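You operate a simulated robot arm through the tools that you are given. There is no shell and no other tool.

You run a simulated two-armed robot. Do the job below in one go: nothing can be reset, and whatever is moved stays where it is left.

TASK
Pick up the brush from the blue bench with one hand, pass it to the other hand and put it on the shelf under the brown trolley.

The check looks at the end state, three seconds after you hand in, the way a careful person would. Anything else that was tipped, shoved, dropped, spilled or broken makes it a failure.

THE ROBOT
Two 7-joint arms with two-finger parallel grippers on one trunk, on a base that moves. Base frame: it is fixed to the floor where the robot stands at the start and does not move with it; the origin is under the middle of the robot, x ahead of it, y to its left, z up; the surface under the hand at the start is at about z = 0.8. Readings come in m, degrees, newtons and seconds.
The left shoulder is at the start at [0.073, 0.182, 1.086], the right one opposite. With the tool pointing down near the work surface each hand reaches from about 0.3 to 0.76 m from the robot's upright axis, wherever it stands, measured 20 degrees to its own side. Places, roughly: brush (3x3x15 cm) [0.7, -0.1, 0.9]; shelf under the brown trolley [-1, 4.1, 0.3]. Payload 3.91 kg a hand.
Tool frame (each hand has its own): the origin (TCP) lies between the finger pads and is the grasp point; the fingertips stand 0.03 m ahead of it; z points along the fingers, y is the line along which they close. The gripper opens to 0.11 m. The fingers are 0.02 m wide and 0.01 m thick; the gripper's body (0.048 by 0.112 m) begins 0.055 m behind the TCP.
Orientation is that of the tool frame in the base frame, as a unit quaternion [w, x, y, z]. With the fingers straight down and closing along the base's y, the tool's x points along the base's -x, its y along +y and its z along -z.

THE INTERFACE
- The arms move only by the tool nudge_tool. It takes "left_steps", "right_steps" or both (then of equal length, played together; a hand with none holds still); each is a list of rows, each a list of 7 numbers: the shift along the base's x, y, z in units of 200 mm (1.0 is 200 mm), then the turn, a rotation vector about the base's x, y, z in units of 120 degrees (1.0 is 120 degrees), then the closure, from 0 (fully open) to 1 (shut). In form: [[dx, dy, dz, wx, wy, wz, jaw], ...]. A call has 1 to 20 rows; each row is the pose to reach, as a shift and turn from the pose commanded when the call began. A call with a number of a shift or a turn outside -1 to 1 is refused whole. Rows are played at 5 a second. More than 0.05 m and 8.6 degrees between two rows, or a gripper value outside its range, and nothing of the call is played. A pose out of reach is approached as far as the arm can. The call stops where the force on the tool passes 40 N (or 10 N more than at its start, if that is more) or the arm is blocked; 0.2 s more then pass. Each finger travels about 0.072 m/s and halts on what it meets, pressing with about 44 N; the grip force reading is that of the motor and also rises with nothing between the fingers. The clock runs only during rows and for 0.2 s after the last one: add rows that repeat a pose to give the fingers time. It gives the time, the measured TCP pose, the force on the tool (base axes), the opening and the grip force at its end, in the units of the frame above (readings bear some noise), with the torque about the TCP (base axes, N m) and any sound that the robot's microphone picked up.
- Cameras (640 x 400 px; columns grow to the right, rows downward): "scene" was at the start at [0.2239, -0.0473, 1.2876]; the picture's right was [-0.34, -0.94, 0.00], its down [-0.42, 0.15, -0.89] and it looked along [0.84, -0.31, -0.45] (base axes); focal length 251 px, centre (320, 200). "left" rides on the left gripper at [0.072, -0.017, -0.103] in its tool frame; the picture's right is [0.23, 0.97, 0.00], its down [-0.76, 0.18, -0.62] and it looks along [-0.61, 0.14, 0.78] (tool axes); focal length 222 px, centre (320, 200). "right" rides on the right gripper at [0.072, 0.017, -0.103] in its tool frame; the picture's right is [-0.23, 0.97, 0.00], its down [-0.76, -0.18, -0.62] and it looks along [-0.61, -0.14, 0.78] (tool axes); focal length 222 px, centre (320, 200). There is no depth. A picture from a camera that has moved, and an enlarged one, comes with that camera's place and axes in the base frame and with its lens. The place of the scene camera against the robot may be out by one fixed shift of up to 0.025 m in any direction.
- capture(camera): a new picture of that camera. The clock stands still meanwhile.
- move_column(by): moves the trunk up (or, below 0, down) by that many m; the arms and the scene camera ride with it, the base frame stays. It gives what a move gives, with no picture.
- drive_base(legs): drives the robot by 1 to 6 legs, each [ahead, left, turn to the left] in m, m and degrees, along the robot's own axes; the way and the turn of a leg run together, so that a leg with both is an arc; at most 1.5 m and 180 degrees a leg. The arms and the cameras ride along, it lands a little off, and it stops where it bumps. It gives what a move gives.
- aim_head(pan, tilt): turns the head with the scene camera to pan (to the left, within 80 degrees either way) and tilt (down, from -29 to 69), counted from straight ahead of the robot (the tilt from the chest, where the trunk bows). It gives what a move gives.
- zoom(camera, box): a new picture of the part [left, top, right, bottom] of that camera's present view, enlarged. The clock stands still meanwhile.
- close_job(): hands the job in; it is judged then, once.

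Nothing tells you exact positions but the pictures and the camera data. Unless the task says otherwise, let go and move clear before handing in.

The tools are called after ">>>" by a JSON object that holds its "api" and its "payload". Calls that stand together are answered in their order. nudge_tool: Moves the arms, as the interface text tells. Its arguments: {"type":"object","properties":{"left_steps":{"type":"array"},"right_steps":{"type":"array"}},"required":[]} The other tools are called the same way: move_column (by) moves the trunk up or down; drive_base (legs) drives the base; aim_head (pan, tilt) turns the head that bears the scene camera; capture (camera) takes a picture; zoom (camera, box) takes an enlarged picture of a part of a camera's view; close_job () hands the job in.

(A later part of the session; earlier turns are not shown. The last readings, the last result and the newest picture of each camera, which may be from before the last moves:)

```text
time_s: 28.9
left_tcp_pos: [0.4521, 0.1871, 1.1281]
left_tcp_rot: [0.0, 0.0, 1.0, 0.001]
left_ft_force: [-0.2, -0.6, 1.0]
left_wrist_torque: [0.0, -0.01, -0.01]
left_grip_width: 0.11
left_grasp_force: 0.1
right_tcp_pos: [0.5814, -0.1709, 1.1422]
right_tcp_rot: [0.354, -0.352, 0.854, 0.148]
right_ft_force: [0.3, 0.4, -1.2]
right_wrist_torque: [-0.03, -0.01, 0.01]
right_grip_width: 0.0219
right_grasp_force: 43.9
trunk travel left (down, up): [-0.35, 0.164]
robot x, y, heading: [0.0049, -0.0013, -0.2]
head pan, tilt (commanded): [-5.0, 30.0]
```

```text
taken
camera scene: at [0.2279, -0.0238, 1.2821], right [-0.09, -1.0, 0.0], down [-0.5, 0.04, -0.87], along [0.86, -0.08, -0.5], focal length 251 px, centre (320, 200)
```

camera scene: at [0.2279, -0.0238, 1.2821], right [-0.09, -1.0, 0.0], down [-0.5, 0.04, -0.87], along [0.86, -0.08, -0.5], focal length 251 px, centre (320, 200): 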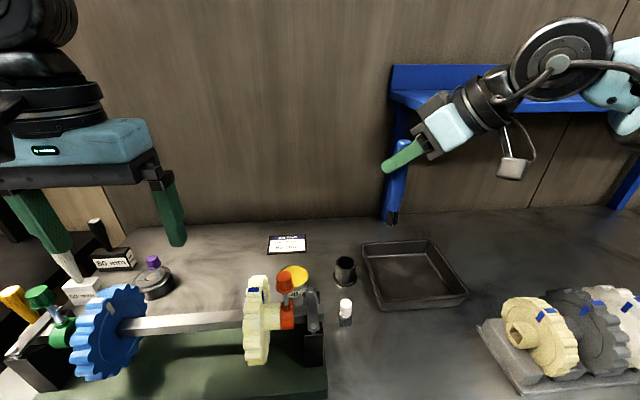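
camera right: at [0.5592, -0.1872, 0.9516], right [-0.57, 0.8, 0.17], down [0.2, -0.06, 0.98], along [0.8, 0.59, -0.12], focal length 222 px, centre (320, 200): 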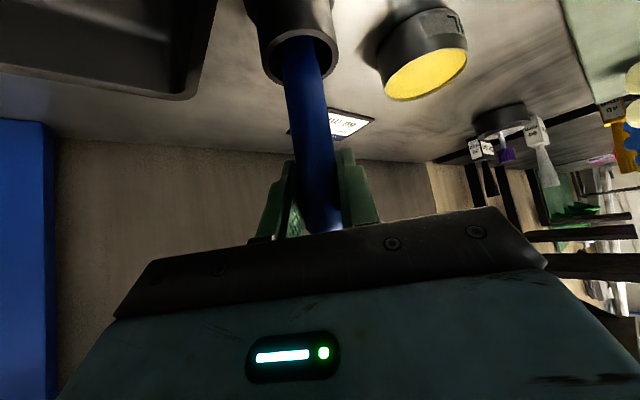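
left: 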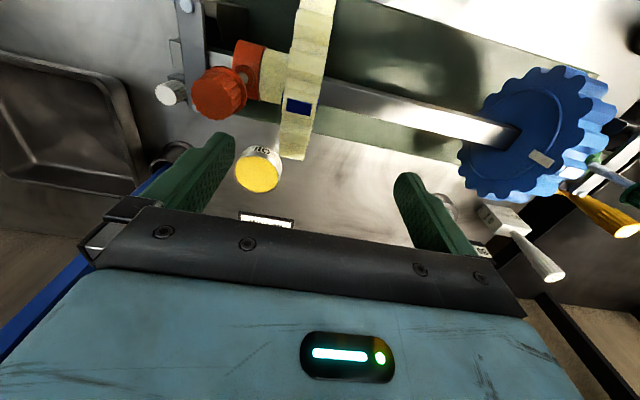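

>>> {"api": "nudge_tool", "payload": {"right_steps": [[-0.075, 0.04, 0.03, 0.0296, -0.0123, 0.0458, 1], [-0.15, 0.1, 0.06, 0.0592, -0.0245, 0.0916, 1], [-0.225, 0.17, 0.08, 0.0888, -0.0368, 0.1374, 1], [-0.3, 0.25, 0.08, 0.1185, -0.0491, 0.1832, 1], [-0.375, 0.34, 0.08, 0.1481, -0.0614, 0.2289, 1], [-0.45, 0.42, 0.08, 0.1777, -0.0737, 0.2747, 1], [-0.525, 0.51, 0.08, 0.2073, -0.0859, 0.3205, 1], [-0.6, 0.6, 0.08, 0.2369, -0.0982, 0.3663, 1], [-0.6, 0.6, 0.08, 0.2369, -0.0982, 0.3663, 1]]}}

>>> {"api": "capture", "payload": {"camera": "scene"}}

>>> {"api": "capture", "payload": {"camera": "right"}}

```text
time_s: 30.9
left_tcp_pos: [0.4533, 0.188, 1.1283]
left_tcp_rot: [0.0, 0.0, 1.0, 0.0]
left_ft_force: [-0.8, -0.2, -0.4]
left_wrist_torque: [0.0, 0.0, -0.01]
left_grip_width: 0.11
left_grasp_force: 0.1
right_tcp_pos: [0.3626, 0.0237, 1.1826]
right_tcp_rot: [0.43, -0.558, 0.562, 0.432]
right_ft_force: [-0.3, -0.1, -1.4]
right_wrist_torque: [-0.01, 0.01, 0.0]
right_grip_width: 0.0219
right_grasp_force: 44.4
right hand out of reach, approached as far as the arm can: row 1, 2, 3, 4, 5, 6, 7, 8, 9
trunk travel left (down, up): [-0.35, 0.164]
robot x, y, heading: [-0.0003, -0.0018, -0.0]
head pan, tilt (commanded): [-5.0, 30.0]
```

```text
taken
camera scene: at [0.2279, -0.024, 1.2821], right [-0.09, -1.0, 0.0], down [-0.5, 0.04, -0.87], along [0.86, -0.08, -0.5], focal length 251 px, centre (320, 200)
```

scene: 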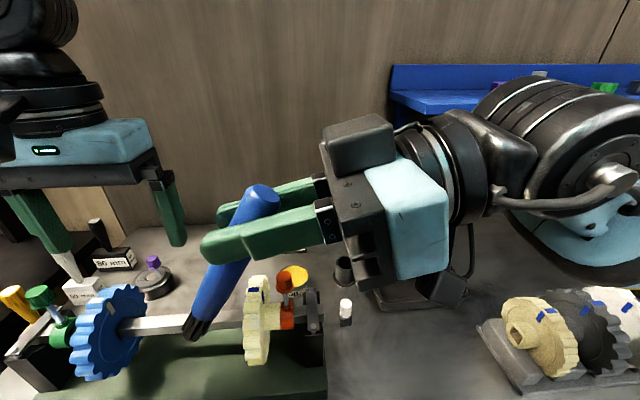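

```text
taken
camera right: at [0.3441, -0.0958, 1.139], right [-0.97, 0.06, 0.23], down [0.18, -0.41, 0.9], along [0.15, 0.91, 0.38], focal length 222 px, centre (320, 200)
```

right: 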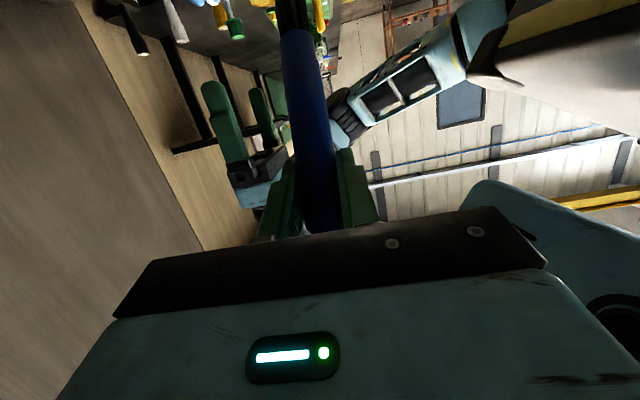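

The brush is held at about 60° below horizontal, pointing left, as planned. The hand ended closer to me and further left than I asked, so I'll try moving it a bit forward and right to give the left arm room.

>>> {"api": "nudge_tool", "payload": {"right_steps": [[0.08, -0.08, 0, 0, 0, 0, 1], [0.16, -0.16, 0, 0, 0, 0, 1], [0.24, -0.25, 0, 0, 0, 0, 1], [0.3, -0.3, 0, 0, 0, 0, 1], [0.3, -0.3, 0, 0, 0, 0, 1]]}}

>>> {"api": "capture", "payload": {"camera": "scene"}}

```text
time_s: 32.1
left_tcp_pos: [0.4517, 0.1882, 1.1279]
left_tcp_rot: [0.0, 0.0, 1.0, 0.0]
left_ft_force: [0.2, -0.9, -0.1]
left_wrist_torque: [-0.03, 0.01, -0.01]
left_grip_width: 0.1099
left_grasp_force: 0.1
right_tcp_pos: [0.3602, 0.014, 1.192]
right_tcp_rot: [0.429, -0.559, 0.563, 0.432]
right_ft_force: [-0.3, -0.6, -0.9]
right_wrist_torque: [0.01, 0.03, 0.01]
right_grip_width: 0.0217
right_grasp_force: 43.4
right hand out of reach, approached as far as the arm can: row 1, 2, 3, 4, 5
trunk travel left (down, up): [-0.35, 0.164]
robot x, y, heading: [-0.0013, -0.0058, -0.2]
head pan, tilt (commanded): [-5.0, 30.0]
```

```text
taken
camera scene: at [0.2279, -0.0237, 1.2821], right [-0.09, -1.0, 0.0], down [-0.5, 0.04, -0.87], along [0.86, -0.08, -0.5], focal length 251 px, centre (320, 200)
```

scene: 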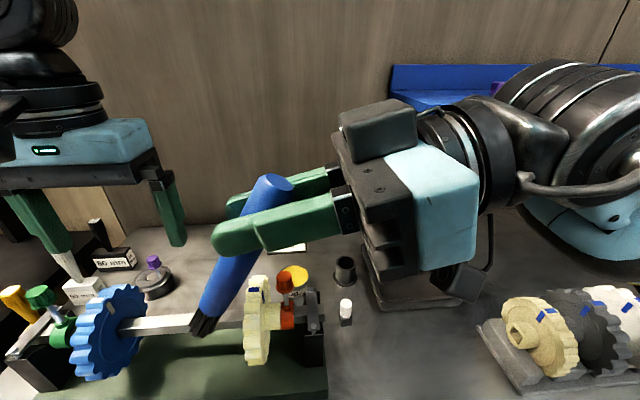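

With the tool turned 90° left the right arm hits a joint limit. I'll go back to the natural pose, yawed about 57° left, with the brush near vertical and its bristles tilted about 15° toward the left hand. That will be further forward, where the left hand can come in horizontally.

>>> {"api": "nudge_tool", "payload": {"right_steps": [[0.1, -0.065, -0.03, -0.0198, 0.0244, -0.0419, 1], [0.2, -0.13, -0.06, -0.0395, 0.0489, -0.0837, 1], [0.3, -0.195, -0.09, -0.0593, 0.0733, -0.1256, 1], [0.4, -0.26, -0.12, -0.079, 0.0978, -0.1675, 1], [0.5, -0.325, -0.15, -0.0988, 0.1222, -0.2094, 1], [0.6, -0.39, -0.18, -0.1186, 0.1467, -0.2512, 1], [0.7, -0.455, -0.21, -0.1383, 0.1711, -0.2931, 1], [0.8, -0.52, -0.25, -0.1581, 0.1956, -0.335, 1], [0.8, -0.52, -0.25, -0.1581, 0.1956, -0.335, 1]]}}

>>> {"api": "capture", "payload": {"camera": "scene"}}

```text
time_s: 34.1
left_tcp_pos: [0.4528, 0.1864, 1.128]
left_tcp_rot: [-0.001, 0.0, 1.0, 0.0]
left_ft_force: [0.4, 0.8, -0.5]
left_wrist_torque: [-0.01, -0.02, -0.02]
left_grip_width: 0.1101
left_grasp_force: 0.2
right_tcp_pos: [0.5172, -0.0853, 1.1446]
right_tcp_rot: [0.334, -0.299, 0.853, 0.267]
right_ft_force: [0.3, 1.1, -0.3]
right_wrist_torque: [-0.02, 0.03, 0.01]
right_grip_width: 0.0218
right_grasp_force: 44.8
trunk travel left (down, up): [-0.35, 0.164]
robot x, y, heading: [0.0018, -0.0009, -0.1]
head pan, tilt (commanded): [-5.0, 30.0]
```

```text
taken
camera scene: at [0.2278, -0.0238, 1.2822], right [-0.09, -1.0, 0.0], down [-0.5, 0.04, -0.87], along [0.86, -0.08, -0.5], focal length 251 px, centre (320, 200)
```

scene: 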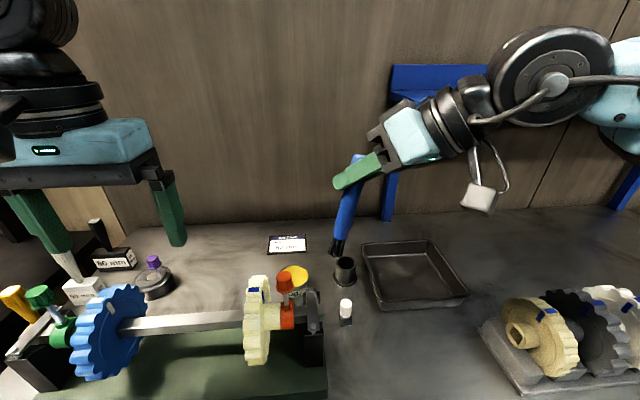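

The right hand now holds the brush at (0.517, -0.085, 1.145), tilted toward the left side, and the picture matches my computed brush line. Next I'll turn the left hand toward it in stages, still at a distance.

>>> {"api": "nudge_tool", "payload": {"left_steps": [[-0.012, -0.014, -0.004, -0.0145, -0.0542, -0.0252, 0], [-0.025, -0.028, -0.008, -0.0291, -0.1085, -0.0503, 0], [-0.038, -0.043, -0.012, -0.0436, -0.1627, -0.0755, 0], [-0.05, -0.057, -0.016, -0.0581, -0.2169, -0.1007, 0], [-0.063, -0.071, -0.02, -0.0727, -0.2712, -0.1258, 0], [-0.076, -0.086, -0.024, -0.0872, -0.3254, -0.151, 0], [-0.09, -0.1, -0.028, -0.1017, -0.3796, -0.1762, 0], [-0.1, -0.115, -0.034, -0.1163, -0.4339, -0.2013, 0], [-0.115, -0.13, -0.04, -0.1308, -0.4881, -0.2265, 0], [-0.115, -0.13, -0.04, -0.1308, -0.4881, -0.2265, 0]]}}

>>> {"api": "capture", "payload": {"camera": "scene"}}

>>> {"api": "capture", "payload": {"camera": "left"}}

```text
time_s: 36.3
left_tcp_pos: [0.435, 0.161, 1.1225]
left_tcp_rot: [0.483, 0.225, 0.836, -0.129]
left_ft_force: [0.3, 0.3, 0.1]
left_wrist_torque: [0.03, 0.01, 0.03]
left_grip_width: 0.1099
left_grasp_force: 0.2
left hand out of reach, approached as far as the arm can: row 9, 10
right_tcp_pos: [0.5168, -0.0846, 1.1461]
right_tcp_rot: [0.335, -0.299, 0.853, 0.266]
right_ft_force: [0.7, 0.3, 0.2]
right_wrist_torque: [-0.01, 0.02, -0.01]
right_grip_width: 0.0217
right_grasp_force: 43.9
trunk travel left (down, up): [-0.35, 0.164]
robot x, y, heading: [-0.0041, 0.0005, -0.1]
head pan, tilt (commanded): [-5.0, 30.0]
```

```text
taken
camera scene: at [0.2279, -0.0239, 1.2821], right [-0.09, -1.0, 0.0], down [-0.5, 0.04, -0.87], along [0.86, -0.08, -0.5], focal length 251 px, centre (320, 200)
```

scene: 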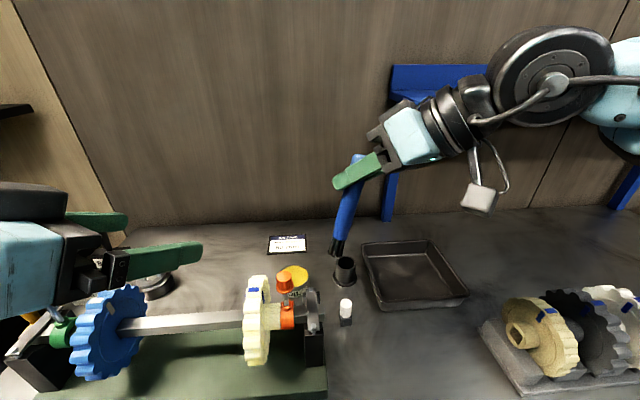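

```text
taken
camera left: at [0.3182, 0.208, 1.1123], right [0.39, 0.9, -0.2], down [-0.05, 0.23, 0.97], along [0.92, -0.37, 0.13], focal length 222 px, centre (320, 200)
```

left: 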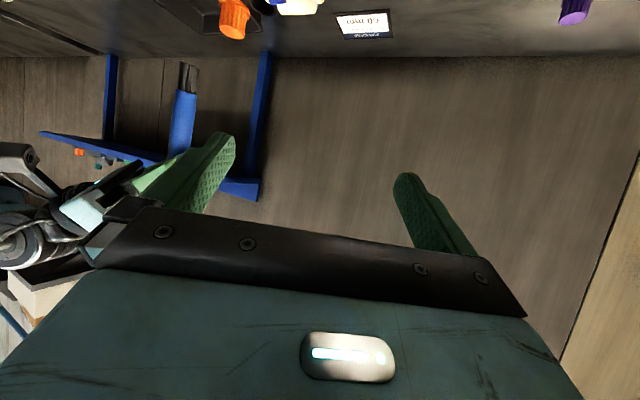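

>>> {"api": "nudge_tool", "payload": {"left_steps": [[0.06, -0.05, -0.025, -0.0298, -0.0298, -0.0407, 0], [0.1, -0.1, -0.05, -0.0596, -0.0596, -0.0814, 0], [0.14, -0.15, -0.075, -0.0894, -0.0894, -0.1221, 0], [0.16, -0.2, -0.1, -0.1192, -0.1192, -0.1628, 0], [0.175, -0.25, -0.125, -0.149, -0.149, -0.2035, 0], [0.175, -0.3, -0.15, -0.1788, -0.1788, -0.2442, 0], [0.175, -0.3, -0.15, -0.1788, -0.1788, -0.2442, 0]]}}

>>> {"api": "capture", "payload": {"camera": "scene"}}

>>> {"api": "capture", "payload": {"camera": "left"}}

```text
time_s: 37.9
left_tcp_pos: [0.4713, 0.101, 1.0934]
left_tcp_rot: [0.612, 0.354, 0.612, -0.354]
left_ft_force: [-0.4, 0.5, -0.2]
left_wrist_torque: [0.03, -0.01, -0.02]
left_grip_width: 0.1099
left_grasp_force: 0.1
right_tcp_pos: [0.5171, -0.0847, 1.1448]
right_tcp_rot: [0.335, -0.3, 0.852, 0.267]
right_ft_force: [0.4, -0.2, -0.1]
right_wrist_torque: [0.0, 0.02, 0.0]
right_grip_width: 0.0217
right_grasp_force: 44.1
trunk travel left (down, up): [-0.35, 0.164]
robot x, y, heading: [0.0005, 0.001, -0.2]
head pan, tilt (commanded): [-5.0, 30.0]
```

```text
taken
camera scene: at [0.2278, -0.0237, 1.2822], right [-0.09, -1.0, 0.0], down [-0.5, 0.04, -0.87], along [0.86, -0.08, -0.5], focal length 251 px, centre (320, 200)
```

scene: 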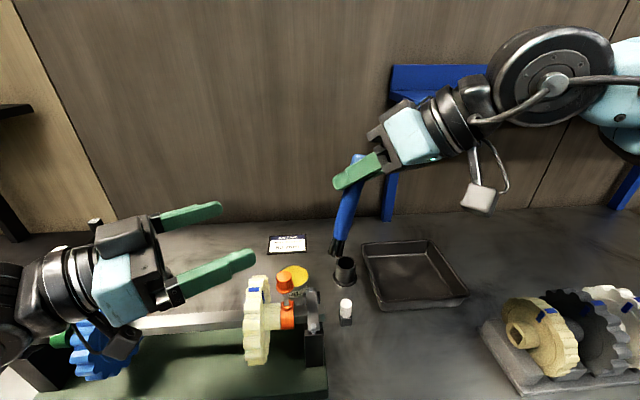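

```text
taken
camera left: at [0.405, 0.1795, 1.0204], right [0.84, 0.49, -0.23], down [-0.16, 0.63, 0.76], along [0.51, -0.61, 0.61], focal length 222 px, centre (320, 200)
```

left: 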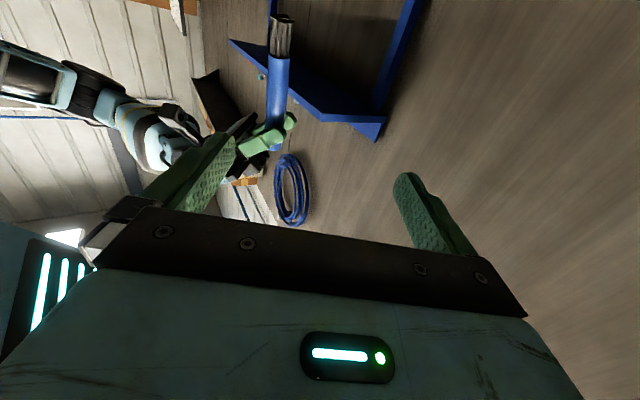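

The left hand reached a horizontal pose heading toward the brush without trouble. I'll pitch it up 7° and move it onto the approach line, about 13 cm short of the grasp point.

>>> {"api": "nudge_tool", "payload": {"left_steps": [[-0.05, -0.08, -0.05, -0.0168, -0.0097, 0, 0], [-0.11, -0.17, -0.105, -0.0337, -0.0195, 0, 0], [-0.162, -0.254, -0.158, -0.0505, -0.0292, 0, 0], [-0.162, -0.254, -0.158, -0.0505, -0.0292, 0, 0]]}}

>>> {"api": "capture", "payload": {"camera": "left"}}

>>> {"api": "capture", "payload": {"camera": "scene"}}

```text
time_s: 38.9
left_tcp_pos: [0.4389, 0.049, 1.062]
left_tcp_rot: [0.649, 0.33, 0.574, -0.374]
left_ft_force: [0.1, -0.2, 0.1]
left_wrist_torque: [-0.02, -0.01, 0.01]
left_grip_width: 0.1097
left_grasp_force: 0.1
right_tcp_pos: [0.5177, -0.0831, 1.1467]
right_tcp_rot: [0.334, -0.299, 0.853, 0.267]
right_ft_force: [-0.8, -0.4, -0.8]
right_wrist_torque: [0.0, 0.02, -0.01]
right_grip_width: 0.0217
right_grasp_force: 43.8
trunk travel left (down, up): [-0.35, 0.164]
robot x, y, heading: [-0.0007, -0.0017, 0.2]
head pan, tilt (commanded): [-5.0, 30.0]
```

```text
taken
camera left: at [0.3773, 0.1195, 0.9782], right [0.86, 0.46, -0.23], down [-0.2, 0.71, 0.68], along [0.47, -0.54, 0.7], focal length 222 px, centre (320, 200)
```

left: 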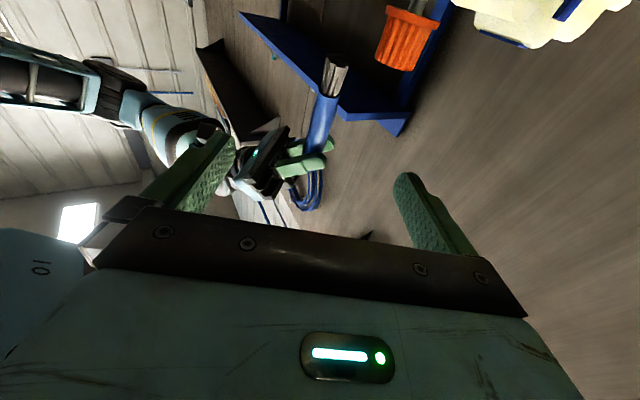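

```text
taken
camera scene: at [0.2279, -0.0234, 1.2822], right [-0.09, -1.0, 0.0], down [-0.5, 0.04, -0.87], along [0.86, -0.08, -0.5], focal length 251 px, centre (320, 200)
```

scene: 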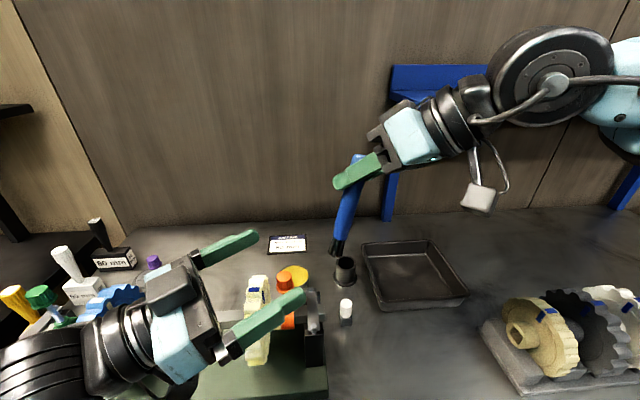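

The left camera shows the brush centred between the left fingers, and the grasp point lies on the blue handle about 2 cm above the bristles. I'll advance the left hand along its pointing direction.

>>> {"api": "nudge_tool", "payload": {"left_steps": [[0.055, -0.095, 0.014, 0, 0, 0, 0], [0.11, -0.19, 0.027, 0, 0, 0, 0], [0.165, -0.285, 0.041, 0, 0, 0, 0], [0.22, -0.38, 0.055, 0, 0, 0, 0], [0.22, -0.38, 0.055, 0, 0, 0, 0]]}}

>>> {"api": "capture", "payload": {"camera": "left"}}

>>> {"api": "zoom", "payload": {"camera": "scene", "box": [200, 100, 440, 300]}}

```text
time_s: 40.1
left_tcp_pos: [0.4736, -0.0176, 1.0763]
left_tcp_rot: [0.654, 0.336, 0.574, -0.36]
left_ft_force: [0.2, 0.5, -0.4]
left_wrist_torque: [0.01, 0.01, 0.04]
left_grip_width: 0.11
left_grasp_force: 0.0
right_tcp_pos: [0.504, -0.0828, 1.1529]
right_tcp_rot: [0.339, -0.303, 0.85, 0.266]
right_ft_force: [0.3, 0.1, 0.0]
right_wrist_torque: [0.0, -0.03, -0.01]
right_grip_width: 0.0218
right_grasp_force: 44.1
trunk travel left (down, up): [-0.35, 0.164]
robot x, y, heading: [0.0011, -0.0021, 0.3]
head pan, tilt (commanded): [-5.0, 30.0]
```

```text
taken
camera left: at [0.4128, 0.0533, 0.9931], right [0.85, 0.48, -0.2], down [-0.23, 0.69, 0.69], along [0.47, -0.54, 0.7], focal length 222 px, centre (320, 200)
```

left: 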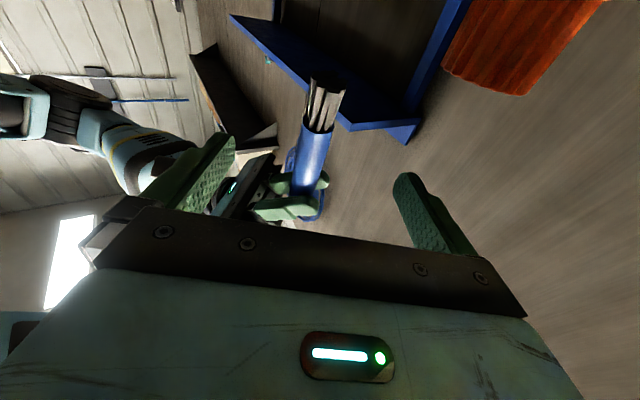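

```text
2.00 times, centred on (320, 200) of scene
camera zoom: at [0.2115, -0.0237, 1.2854], right [-0.08, -1.0, 0.0], down [-0.49, 0.04, -0.87], along [0.87, -0.07, -0.49], focal length 502 px, centre (320, 200)
```

zoom: 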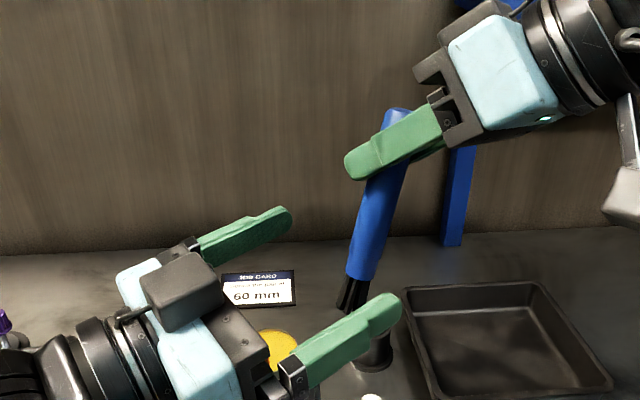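

The head and the right hand shifted about 1.5 cm backward during that move, so something on the left arm is probably touching. I'll look along the left arm before going any further.

>>> {"api": "aim_head", "payload": {"pan": 45, "tilt": 45}}

>>> {"api": "capture", "payload": {"camera": "scene"}}

```text
time_s: 41.3
left_tcp_pos: [0.4742, -0.0181, 1.0767]
left_tcp_rot: [0.655, 0.336, 0.574, -0.36]
left_ft_force: [-0.3, 0.7, 0.2]
left_wrist_torque: [0.0, 0.02, 0.01]
left_grip_width: 0.1099
left_grasp_force: 0.0
right_tcp_pos: [0.5035, -0.0849, 1.152]
right_tcp_rot: [0.34, -0.302, 0.85, 0.265]
right_ft_force: [0.0, -0.2, 0.1]
right_wrist_torque: [-0.02, 0.02, 0.0]
right_grip_width: 0.0219
right_grasp_force: 44.1
trunk travel left (down, up): [-0.35, 0.164]
robot x, y, heading: [0.0025, 0.0007, 0.2]
head pan, tilt (commanded): [45.0, 45.0]
```

```text
taken
camera scene: at [0.1793, 0.041, 1.2622], right [0.71, -0.71, 0.01], down [-0.49, -0.5, -0.71], along [0.51, 0.5, -0.7], focal length 251 px, centre (320, 200)
```

scene: 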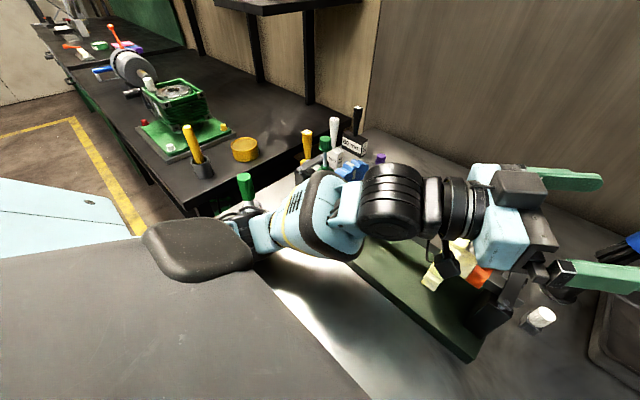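

>>> {"api": "zoom", "payload": {"camera": "scene", "box": [130, 120, 370, 280]}}

```text
2.50 times, centred on (250, 200) of scene
camera zoom: at [0.1793, 0.041, 1.2622], right [0.71, -0.71, 0.01], down [-0.49, -0.5, -0.71], along [0.51, 0.5, -0.7], focal length 628 px, centre (495, 200)
```

zoom: 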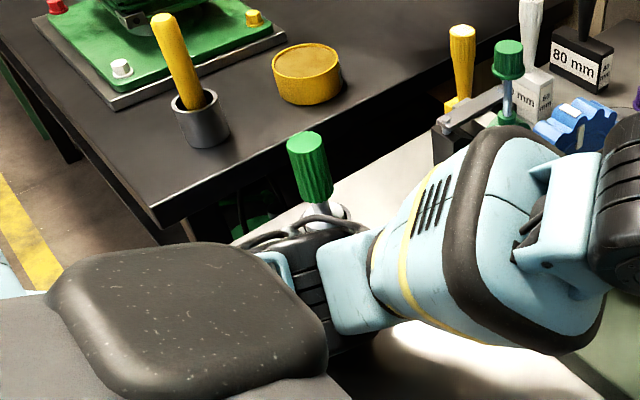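

The left elbow is folded against my own chest there. I'll back the left hand off along the same path, then set the handover further forward and left so the elbow has room.

>>> {"api": "nudge_tool", "payload": {"left_steps": [[-0.055, 0.095, -0.014, 0, 0, 0, 0], [-0.11, 0.19, -0.027, 0, 0, 0, 0], [-0.165, 0.285, -0.041, 0, 0, 0, 0], [-0.22, 0.38, -0.04, 0, 0, 0, 0], [-0.16, 0.45, 0.05, 0, 0, 0, 0], [-0.1, 0.55, 0.1, 0, 0, 0, 0], [0.0, 0.65, 0.13, 0, 0, 0, 0], [0.05, 0.7, 0.13, 0, 0, 0, 0], [0.05, 0.7, 0.13, 0, 0, 0, 0]]}}

>>> {"api": "capture", "payload": {"camera": "scene"}}

```text
time_s: 43.3
left_tcp_pos: [0.4933, 0.1152, 1.0986]
left_tcp_rot: [0.648, 0.332, 0.574, -0.375]
left_ft_force: [-0.7, 0.2, -0.1]
left_wrist_torque: [0.01, 0.02, -0.02]
left_grip_width: 0.1098
left_grasp_force: 0.0
right_tcp_pos: [0.5166, -0.0857, 1.1455]
right_tcp_rot: [0.335, -0.299, 0.853, 0.266]
right_ft_force: [0.5, 0.3, -0.5]
right_wrist_torque: [0.01, 0.0, -0.02]
right_grip_width: 0.0215
right_grasp_force: 43.9
trunk travel left (down, up): [-0.35, 0.164]
robot x, y, heading: [-0.0002, 0.0006, -0.0]
head pan, tilt (commanded): [45.0, 45.0]
```

```text
taken
camera scene: at [0.1953, 0.0416, 1.2595], right [0.71, -0.71, 0.0], down [-0.5, -0.5, -0.71], along [0.5, 0.5, -0.71], focal length 251 px, centre (320, 200)
```

scene: 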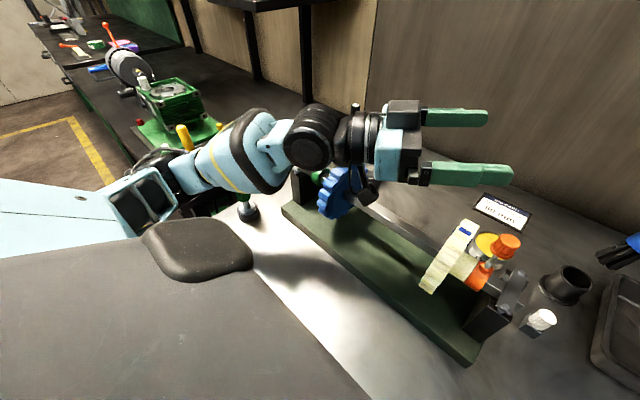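

That cleared it: the trunk sprang back, and the standing tools nearby are undisturbed. Now I'll move the brush in the right hand further forward and left.

>>> {"api": "nudge_tool", "payload": {"right_steps": [[0.05, 0.1, 0.02, 0, 0, 0, 1], [0.1, 0.2, 0.04, 0, 0, 0, 1], [0.15, 0.31, 0.06, 0, 0, 0, 1], [0.2, 0.42, 0.08, 0, 0, 0, 1], [0.225, 0.525, 0.1, 0, 0, 0, 1], [0.225, 0.525, 0.1, 0, 0, 0, 1]]}}

>>> {"api": "aim_head", "payload": {"pan": 0, "tilt": 30}}

>>> {"api": "capture", "payload": {"camera": "scene"}}

```text
time_s: 44.7
left_tcp_pos: [0.4941, 0.1169, 1.0972]
left_tcp_rot: [0.649, 0.331, 0.574, -0.374]
left_ft_force: [0.0, 0.7, -0.2]
left_wrist_torque: [0.03, 0.03, 0.02]
left_grip_width: 0.1099
left_grasp_force: 0.0
right_tcp_pos: [0.5508, -0.0143, 1.1581]
right_tcp_rot: [0.334, -0.299, 0.853, 0.267]
right_ft_force: [0.6, 0.9, -0.6]
right_wrist_torque: [0.02, 0.01, 0.01]
right_grip_width: 0.0217
right_grasp_force: 44.1
right hand out of reach, approached as far as the arm can: row 4, 5, 6
trunk travel left (down, up): [-0.35, 0.164]
robot x, y, heading: [0.001, 0.0026, -0.2]
head pan, tilt (commanded): [45.0, 45.0]
```

```text
time_s: 45.8
left_tcp_pos: [0.4943, 0.1139, 1.0972]
left_tcp_rot: [0.648, 0.331, 0.574, -0.374]
left_ft_force: [0.6, 0.8, 0.6]
left_wrist_torque: [0.03, -0.03, -0.01]
left_grip_width: 0.1099
left_grasp_force: 0.0
right_tcp_pos: [0.5521, -0.0149, 1.1579]
right_tcp_rot: [0.335, -0.3, 0.852, 0.267]
right_ft_force: [0.1, 0.4, -0.2]
right_wrist_torque: [0.0, 0.01, -0.02]
right_grip_width: 0.0222
right_grasp_force: 44.2
trunk travel left (down, up): [-0.35, 0.164]
robot x, y, heading: [0.0003, 0.0029, -0.1]
head pan, tilt (commanded): [0.0, 30.0]
```

```text
taken
camera scene: at [0.2282, -0.0157, 1.2821], right [0.0, -1.0, 0.0], down [-0.5, 0.0, -0.87], along [0.87, 0.0, -0.5], focal length 251 px, centre (320, 200)
```

scene: 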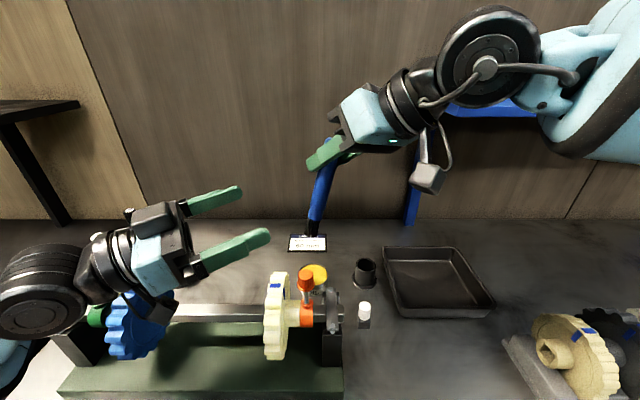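

>>> {"api": "nudge_tool", "payload": {"left_steps": [[-0.029, -0.1, -0.094, 0, 0, 0, 0], [-0.029, -0.1, -0.094, 0, 0, 0, 0]]}}

>>> {"api": "capture", "payload": {"camera": "left"}}

```text
time_s: 46.4
left_tcp_pos: [0.4869, 0.0951, 1.0788]
left_tcp_rot: [0.648, 0.332, 0.574, -0.374]
left_ft_force: [0.5, 0.0, -0.8]
left_wrist_torque: [0.02, 0.02, -0.01]
left_grip_width: 0.1098
left_grasp_force: 0.0
right_tcp_pos: [0.5505, -0.0138, 1.1585]
right_tcp_rot: [0.335, -0.3, 0.853, 0.267]
right_ft_force: [-0.8, 0.1, -0.2]
right_wrist_torque: [-0.05, 0.01, -0.01]
right_grip_width: 0.0218
right_grasp_force: 44.2
trunk travel left (down, up): [-0.35, 0.164]
robot x, y, heading: [0.0002, 0.0027, -0.4]
head pan, tilt (commanded): [0.0, 30.0]
```

```text
taken
camera left: at [0.4263, 0.1658, 0.994], right [0.86, 0.46, -0.23], down [-0.2, 0.7, 0.68], along [0.47, -0.54, 0.7], focal length 222 px, centre (320, 200)
```

left: 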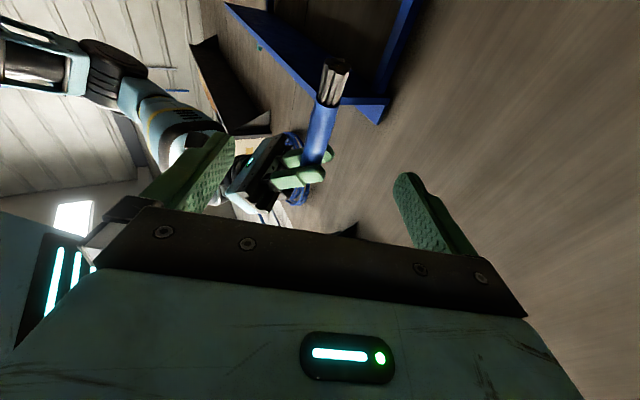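

The brush is centred on the approach line again. I'll advance part of the way and check that the trunk doesn't get pushed.

>>> {"api": "nudge_tool", "payload": {"left_steps": [[0.05, -0.086, 0.0123, 0, 0, 0, 0], [0.1, -0.172, 0.0246, 0, 0, 0, 0], [0.15, -0.257, 0.0369, 0, 0, 0, 0], [0.15, -0.257, 0.0369, 0, 0, 0, 0]]}}

>>> {"api": "capture", "payload": {"camera": "left"}}

>>> {"api": "capture", "payload": {"camera": "scene"}}

```text
time_s: 47.4
left_tcp_pos: [0.5173, 0.0437, 1.0862]
left_tcp_rot: [0.649, 0.33, 0.573, -0.375]
left_ft_force: [0.2, -0.1, -0.7]
left_wrist_torque: [0.01, -0.03, -0.01]
left_grip_width: 0.1101
left_grasp_force: 0.0
right_tcp_pos: [0.5491, -0.0144, 1.1581]
right_tcp_rot: [0.334, -0.3, 0.853, 0.267]
right_ft_force: [0.3, -0.4, -0.5]
right_wrist_torque: [0.04, -0.04, 0.0]
right_grip_width: 0.0215
right_grasp_force: 43.4
trunk travel left (down, up): [-0.35, 0.164]
robot x, y, heading: [0.0003, -0.0001, -0.0]
head pan, tilt (commanded): [0.0, 30.0]
```

```text
taken
camera left: at [0.4555, 0.1146, 1.0015], right [0.86, 0.46, -0.23], down [-0.2, 0.7, 0.68], along [0.47, -0.54, 0.7], focal length 222 px, centre (320, 200)
```

left: 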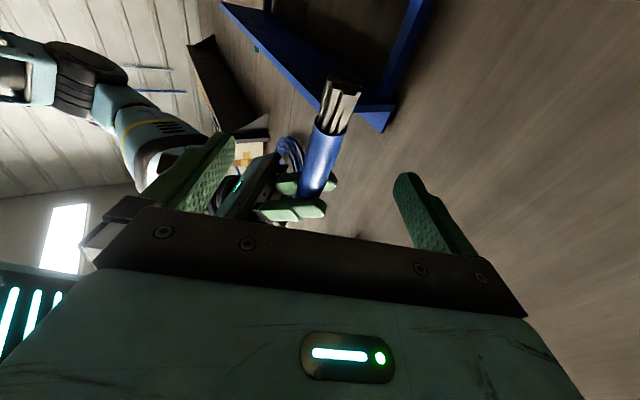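

```text
taken
camera scene: at [0.228, -0.0154, 1.2822], right [0.0, -1.0, 0.0], down [-0.5, 0.0, -0.87], along [0.87, 0.0, -0.5], focal length 251 px, centre (320, 200)
```

scene: 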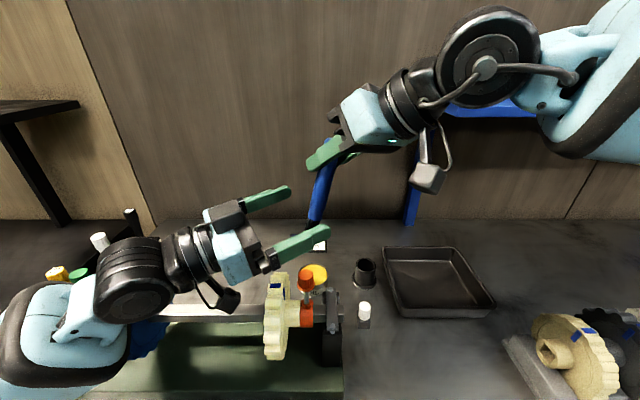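

The trunk hasn't moved and the alignment holds. I'll advance the last 4 cm.

>>> {"api": "nudge_tool", "payload": {"left_steps": [[0.035, -0.06, 0.0086, 0, 0, 0, 0], [0.07, -0.12, 0.0172, 0, 0, 0, 0], [0.1, -0.172, 0.0246, 0, 0, 0, 0], [0.1, -0.172, 0.0246, 0, 0, 0, 0]]}}

>>> {"api": "capture", "payload": {"camera": "left"}}

>>> {"api": "zoom", "payload": {"camera": "scene", "box": [200, 100, 440, 300]}}

```text
time_s: 48.4
left_tcp_pos: [0.5357, 0.0097, 1.0915]
left_tcp_rot: [0.649, 0.33, 0.575, -0.373]
left_ft_force: [0.4, 0.0, 0.6]
left_wrist_torque: [0.04, 0.0, -0.03]
left_grip_width: 0.1102
left_grasp_force: 0.1
right_tcp_pos: [0.5491, -0.0151, 1.1586]
right_tcp_rot: [0.334, -0.299, 0.853, 0.266]
right_ft_force: [0.0, -0.1, -0.7]
right_wrist_torque: [0.0, 0.01, 0.03]
right_grip_width: 0.0217
right_grasp_force: 44.3
trunk travel left (down, up): [-0.35, 0.164]
robot x, y, heading: [0.0034, 0.0026, -0.0]
head pan, tilt (commanded): [0.0, 30.0]
```

```text
taken
camera left: at [0.4747, 0.0798, 1.0069], right [0.86, 0.46, -0.23], down [-0.2, 0.7, 0.68], along [0.47, -0.54, 0.7], focal length 222 px, centre (320, 200)
```

left: 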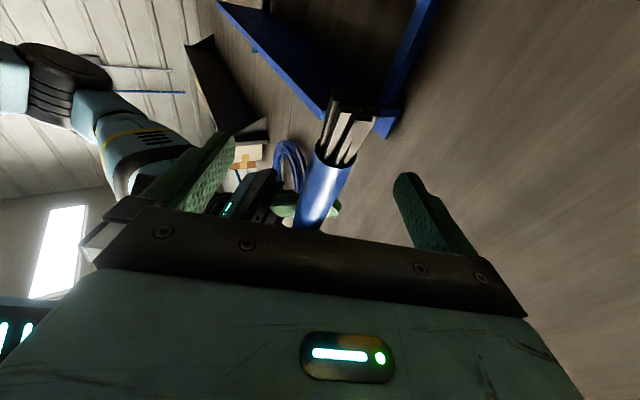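

```text
2.00 times, centred on (320, 200) of scene
camera zoom: at [0.2282, -0.0156, 1.2822], right [0.0, -1.0, 0.0], down [-0.5, 0.0, -0.87], along [0.87, 0.0, -0.5], focal length 502 px, centre (320, 200)
```

zoom: 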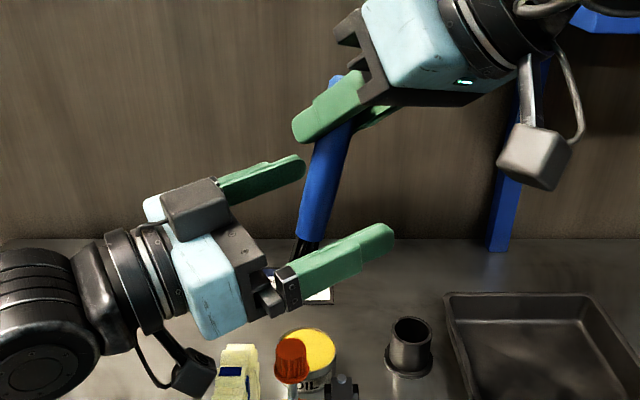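

The handle is between the left pads, just above the bristles. I'll close the left gripper while the right keeps hold.

>>> {"api": "nudge_tool", "payload": {"left_steps": [[0, 0, 0, 0, 0, 0, 0.2], [0, 0, 0, 0, 0, 0, 0.4], [0, 0, 0, 0, 0, 0, 0.55], [0, 0, 0, 0, 0, 0, 0.7], [0, 0, 0, 0, 0, 0, 0.85], [0, 0, 0, 0, 0, 0, 1.0], [0, 0, 0, 0, 0, 0, 1.0], [0, 0, 0, 0, 0, 0, 1.0]]}}

>>> {"api": "capture", "payload": {"camera": "left"}}

>>> {"api": "zoom", "payload": {"camera": "scene", "box": [200, 100, 440, 300]}}

```text
time_s: 50.2
left_tcp_pos: [0.537, 0.0107, 1.0921]
left_tcp_rot: [0.648, 0.331, 0.575, -0.373]
left_ft_force: [17.7, 11.0, -0.4]
left_wrist_torque: [-0.02, 0.35, 0.22]
left_grip_width: 0.0216
left_grasp_force: 43.8
right_tcp_pos: [0.5495, -0.015, 1.1584]
right_tcp_rot: [0.334, -0.298, 0.854, 0.265]
right_ft_force: [-18.5, -12.7, 0.4]
right_wrist_torque: [-0.76, 0.88, 0.33]
right_grip_width: 0.0218
right_grasp_force: 44.2
trunk travel left (down, up): [-0.35, 0.164]
robot x, y, heading: [0.0007, -0.0014, -0.1]
head pan, tilt (commanded): [0.0, 30.0]
```

```text
taken
camera left: at [0.4756, 0.0807, 1.0068], right [0.86, 0.47, -0.23], down [-0.2, 0.7, 0.68], along [0.48, -0.54, 0.7], focal length 222 px, centre (320, 200)
```

left: 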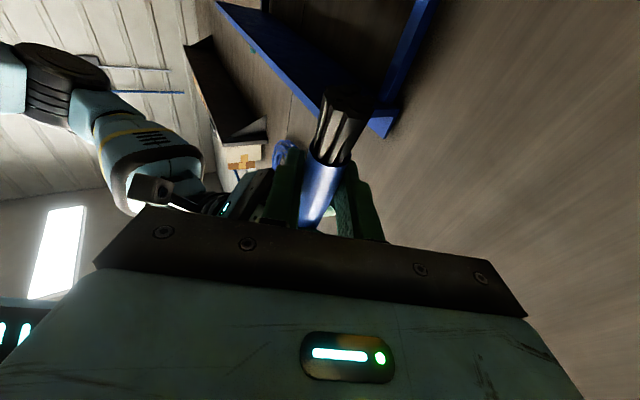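

```text
2.00 times, centred on (320, 200) of scene
camera zoom: at [0.2281, -0.0158, 1.2822], right [0.0, -1.0, 0.0], down [-0.5, 0.0, -0.87], along [0.87, 0.0, -0.5], focal length 502 px, centre (320, 200)
```

zoom: 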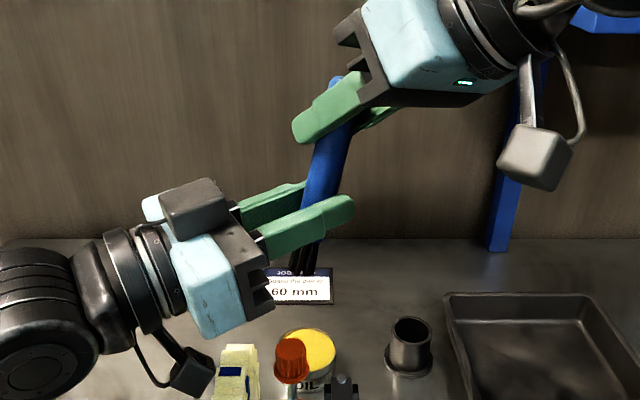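

Both hands hold the brush firmly. I'll open the right hand and keep the left closed, then back the right hand straight out.

>>> {"api": "nudge_tool", "payload": {"left_steps": [[0, 0, 0, 0, 0, 0, 1], [0, 0, 0, 0, 0, 0, 1], [0, 0, 0, 0, 0, 0, 1], [0, 0, 0, 0, 0, 0, 1], [0, 0, 0, 0, 0, 0, 1]], "right_steps": [[0, 0, 0, 0, 0, 0, 0.7], [0, 0, 0, 0, 0, 0, 0.5], [0, 0, 0, 0, 0, 0, 0.35], [0, 0, 0, 0, 0, 0, 0.35], [0, 0, 0, 0, 0, 0, 0.35]]}}

>>> {"api": "zoom", "payload": {"camera": "scene", "box": [200, 100, 440, 300]}}

```text
time_s: 51.4
left_tcp_pos: [0.5357, 0.0096, 1.0913]
left_tcp_rot: [0.649, 0.332, 0.574, -0.375]
left_ft_force: [0.1, 0.3, -0.1]
left_wrist_torque: [0.03, 0.01, 0.0]
left_grip_width: 0.0219
left_grasp_force: 44.0
right_tcp_pos: [0.5506, -0.0143, 1.1585]
right_tcp_rot: [0.334, -0.299, 0.853, 0.267]
right_ft_force: [-0.2, 0.1, 0.5]
right_wrist_torque: [-0.01, -0.01, 0.02]
right_grip_width: 0.0714
right_grasp_force: 0.1
trunk travel left (down, up): [-0.35, 0.164]
robot x, y, heading: [-0.0003, -0.0011, -0.3]
head pan, tilt (commanded): [0.0, 30.0]
```

```text
2.00 times, centred on (320, 200) of scene
camera zoom: at [0.2282, -0.0158, 1.2821], right [0.0, -1.0, 0.0], down [-0.5, 0.0, -0.87], along [0.87, 0.0, -0.5], focal length 502 px, centre (320, 200)
```

zoom: 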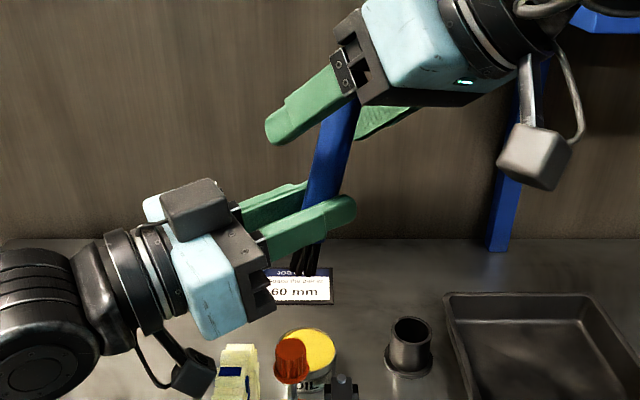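

The left hand holds the brush alone now. I'll back the right hand out along its own axis.

>>> {"api": "nudge_tool", "payload": {"right_steps": [[-0.05, -0.08, 0.077, 0, 0, 0, 0.35], [-0.1, -0.16, 0.154, 0, 0, 0, 0.35], [-0.15, -0.24, 0.2, 0, 0, 0, 0.35], [-0.2, -0.34, 0.22, 0, 0, 0, 0.35], [-0.22, -0.5, 0.22, 0, 0, 0, 0.35], [-0.22, -0.66, 0.22, 0, 0, 0, 0.35], [-0.22, -0.66, 0.22, 0, 0, 0, 0.35]]}}

>>> {"api": "capture", "payload": {"camera": "scene"}}

```text
time_s: 53.0
left_tcp_pos: [0.5353, 0.0097, 1.0907]
left_tcp_rot: [0.648, 0.331, 0.574, -0.374]
left_ft_force: [-0.3, 0.4, -0.3]
left_wrist_torque: [0.03, 0.01, 0.02]
left_grip_width: 0.0216
left_grasp_force: 44.4
right_tcp_pos: [0.5048, -0.1474, 1.2043]
right_tcp_rot: [0.334, -0.299, 0.853, 0.267]
right_ft_force: [0.3, 0.7, -0.6]
right_wrist_torque: [-0.03, 0.03, 0.02]
right_grip_width: 0.0716
right_grasp_force: 0.0
trunk travel left (down, up): [-0.35, 0.164]
robot x, y, heading: [-0.0017, -0.0003, 0.0]
head pan, tilt (commanded): [0.0, 30.0]
```

```text
taken
camera scene: at [0.2284, -0.0152, 1.2821], right [0.0, -1.0, 0.0], down [-0.5, 0.0, -0.87], along [0.87, 0.0, -0.5], focal length 251 px, centre (320, 200)
```

scene: 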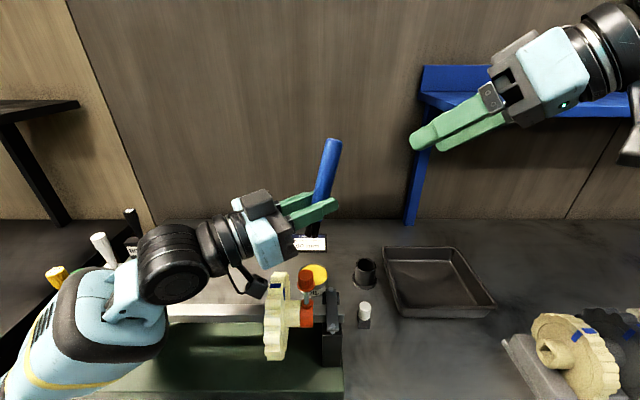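

The handover worked and the left hand has the brush. Before driving I'll raise the left hand a little and survey the route.

>>> {"api": "nudge_tool", "payload": {"left_steps": [[0, 0.05, 0.1, 0, 0, 0, 1], [-0.05, 0.1, 0.2, 0, 0, 0, 1], [-0.1, 0.15, 0.3, 0, 0, 0, 1], [-0.1, 0.15, 0.3, 0, 0, 0, 1]]}}

>>> {"api": "aim_head", "payload": {"pan": 80, "tilt": 30}}

>>> {"api": "capture", "payload": {"camera": "scene"}}

>>> {"api": "aim_head", "payload": {"pan": -80, "tilt": 30}}

>>> {"api": "capture", "payload": {"camera": "scene"}}

```text
time_s: 54.0
left_tcp_pos: [0.5162, 0.0404, 1.1509]
left_tcp_rot: [0.649, 0.332, 0.574, -0.375]
left_ft_force: [-0.1, -0.3, -0.7]
left_wrist_torque: [0.0, -0.01, -0.02]
left_grip_width: 0.0218
left_grasp_force: 44.2
right_tcp_pos: [0.5059, -0.1472, 1.2046]
right_tcp_rot: [0.334, -0.299, 0.853, 0.267]
right_ft_force: [-0.3, 0.3, 0.1]
right_wrist_torque: [0.0, -0.02, 0.0]
right_grip_width: 0.0712
right_grasp_force: 0.1
trunk travel left (down, up): [-0.35, 0.164]
robot x, y, heading: [0.0034, 0.0006, 0.1]
head pan, tilt (commanded): [0.0, 30.0]
```

```text
time_s: 55.5
left_tcp_pos: [0.5165, 0.0399, 1.1518]
left_tcp_rot: [0.648, 0.332, 0.574, -0.374]
left_ft_force: [-0.4, 0.0, -0.2]
left_wrist_torque: [0.02, -0.01, -0.01]
left_grip_width: 0.0219
left_grasp_force: 43.9
right_tcp_pos: [0.5061, -0.1478, 1.204]
right_tcp_rot: [0.334, -0.299, 0.853, 0.266]
right_ft_force: [0.0, -0.9, 0.0]
right_wrist_torque: [0.0, 0.0, 0.01]
right_grip_width: 0.0714
right_grasp_force: 0.1
trunk travel left (down, up): [-0.35, 0.164]
robot x, y, heading: [0.0002, 0.0004, -0.1]
head pan, tilt (commanded): [80.0, 30.0]
```

```text
taken
camera scene: at [0.1536, 0.0733, 1.2821], right [0.98, -0.17, 0.0], down [-0.09, -0.49, -0.87], along [0.15, 0.85, -0.5], focal length 251 px, centre (320, 200)
```

scene: 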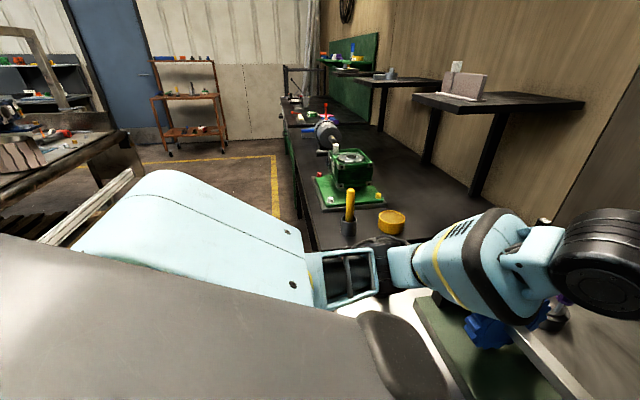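

```text
time_s: 58.0
left_tcp_pos: [0.5152, 0.0399, 1.1518]
left_tcp_rot: [0.649, 0.332, 0.573, -0.375]
left_ft_force: [-0.4, 0.9, 0.1]
left_wrist_torque: [-0.02, 0.0, 0.02]
left_grip_width: 0.022
left_grasp_force: 43.7
right_tcp_pos: [0.5056, -0.1473, 1.2058]
right_tcp_rot: [0.335, -0.3, 0.853, 0.267]
right_ft_force: [0.2, -0.6, -1.1]
right_wrist_torque: [0.0, -0.02, 0.0]
right_grip_width: 0.0718
right_grasp_force: 0.0
trunk travel left (down, up): [-0.35, 0.164]
robot x, y, heading: [0.0023, -0.0016, -0.3]
head pan, tilt (commanded): [-80.0, 30.0]
```

```text
taken
camera scene: at [0.1535, -0.1049, 1.2821], right [-0.98, -0.17, 0.0], down [-0.09, 0.49, -0.87], along [0.15, -0.85, -0.5], focal length 251 px, centre (320, 200)
```

scene: 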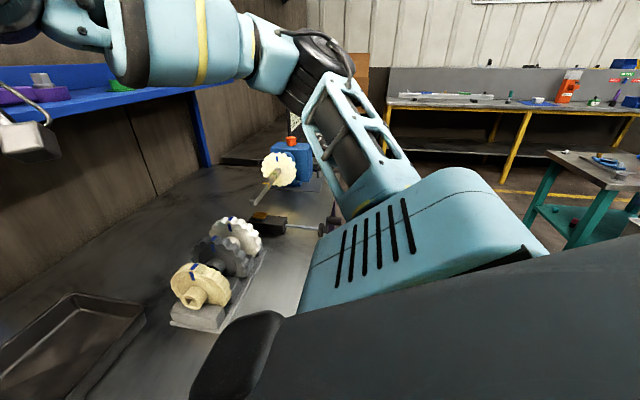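

The aisle between my bench and the left bench looks about 1.1 m wide. I'll tuck the right hand back to a tool-down pose near my side and pull the left hand in a little before driving.

>>> {"api": "nudge_tool", "payload": {"right_steps": [[-0.103, -0.04, -0.036, -0.0298, 0.0373, -0.0334, 0.35], [-0.206, -0.08, -0.072, -0.0597, 0.0747, -0.0668, 0.35], [-0.31, -0.12, -0.107, -0.0895, 0.112, -0.1003, 0.35], [-0.413, -0.162, -0.142, -0.1194, 0.1493, -0.1337, 0.35], [-0.517, -0.203, -0.178, -0.1492, 0.1867, -0.1671, 0.35], [-0.62, -0.243, -0.213, -0.1791, 0.224, -0.2005, 0.35], [-0.723, -0.284, -0.249, -0.2089, 0.2613, -0.234, 0.35], [-0.827, -0.324, -0.284, -0.2388, 0.2987, -0.2674, 0.35], [-0.93, -0.365, -0.32, -0.2686, 0.336, -0.3008, 0.35], [-0.93, -0.365, -0.32, -0.2686, 0.336, -0.3008, 0.35]], "left_steps": [[-0.04, 0.05, 0, 0, 0, 0, 1], [-0.08, 0.1, 0, 0, 0, 0, 1], [-0.12, 0.15, 0, 0, 0, 0, 1], [-0.16, 0.2, 0, 0, 0, 0, 1], [-0.2, 0.25, 0, 0, 0, 0, 1], [-0.25, 0.3, 0, 0, 0, 0, 1], [-0.3, 0.35, 0, 0, 0, 0, 1], [-0.33, 0.4, 0, 0, 0, 0, 1], [-0.33, 0.4, 0, 0, 0, 0, 1], [-0.33, 0.4, 0, 0, 0, 0, 1]]}}

>>> {"api": "aim_head", "payload": {"pan": 0, "tilt": 40}}

>>> {"api": "capture", "payload": {"camera": "scene"}}

```text
time_s: 60.2
left_tcp_pos: [0.4498, 0.1188, 1.1523]
left_tcp_rot: [0.648, 0.332, 0.574, -0.375]
left_ft_force: [0.3, 0.3, -0.1]
left_wrist_torque: [0.02, -0.03, 0.02]
left_grip_width: 0.0218
left_grasp_force: 44.2
right_tcp_pos: [0.3219, -0.2206, 1.1396]
right_tcp_rot: [0.0, 0.0, 1.0, 0.0]
right_ft_force: [-0.2, -0.1, -0.3]
right_wrist_torque: [-0.03, -0.01, 0.04]
right_grip_width: 0.0717
right_grasp_force: 0.1
trunk travel left (down, up): [-0.35, 0.164]
robot x, y, heading: [0.0009, -0.0005, 0.1]
head pan, tilt (commanded): [-80.0, 30.0]
```

```text
time_s: 61.7
left_tcp_pos: [0.4496, 0.1189, 1.1527]
left_tcp_rot: [0.649, 0.331, 0.574, -0.374]
left_ft_force: [-0.1, -0.2, -0.4]
left_wrist_torque: [-0.01, 0.02, 0.01]
left_grip_width: 0.0217
left_grasp_force: 44.0
right_tcp_pos: [0.3227, -0.2209, 1.1399]
right_tcp_rot: [0.0, 0.001, 1.0, 0.0]
right_ft_force: [1.1, 0.1, 0.4]
right_wrist_torque: [-0.02, -0.03, -0.04]
right_grip_width: 0.0714
right_grasp_force: 0.0
trunk travel left (down, up): [-0.35, 0.164]
robot x, y, heading: [0.0012, -0.003, 0.1]
head pan, tilt (commanded): [0.0, 40.0]
```

```text
taken
camera scene: at [0.2228, -0.0159, 1.2668], right [0.0, -1.0, 0.0], down [-0.64, 0.0, -0.77], along [0.77, 0.0, -0.64], focal length 251 px, centre (320, 200)
```

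scene: 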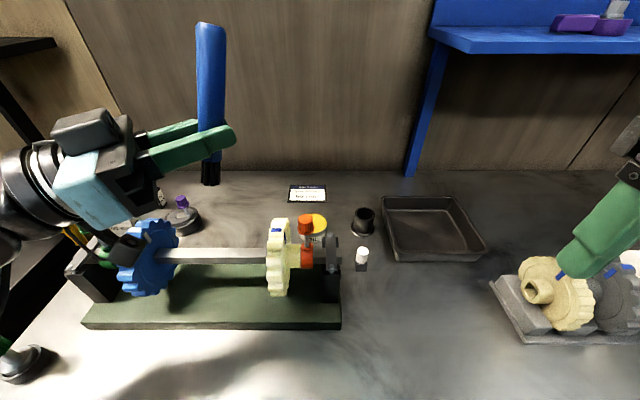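

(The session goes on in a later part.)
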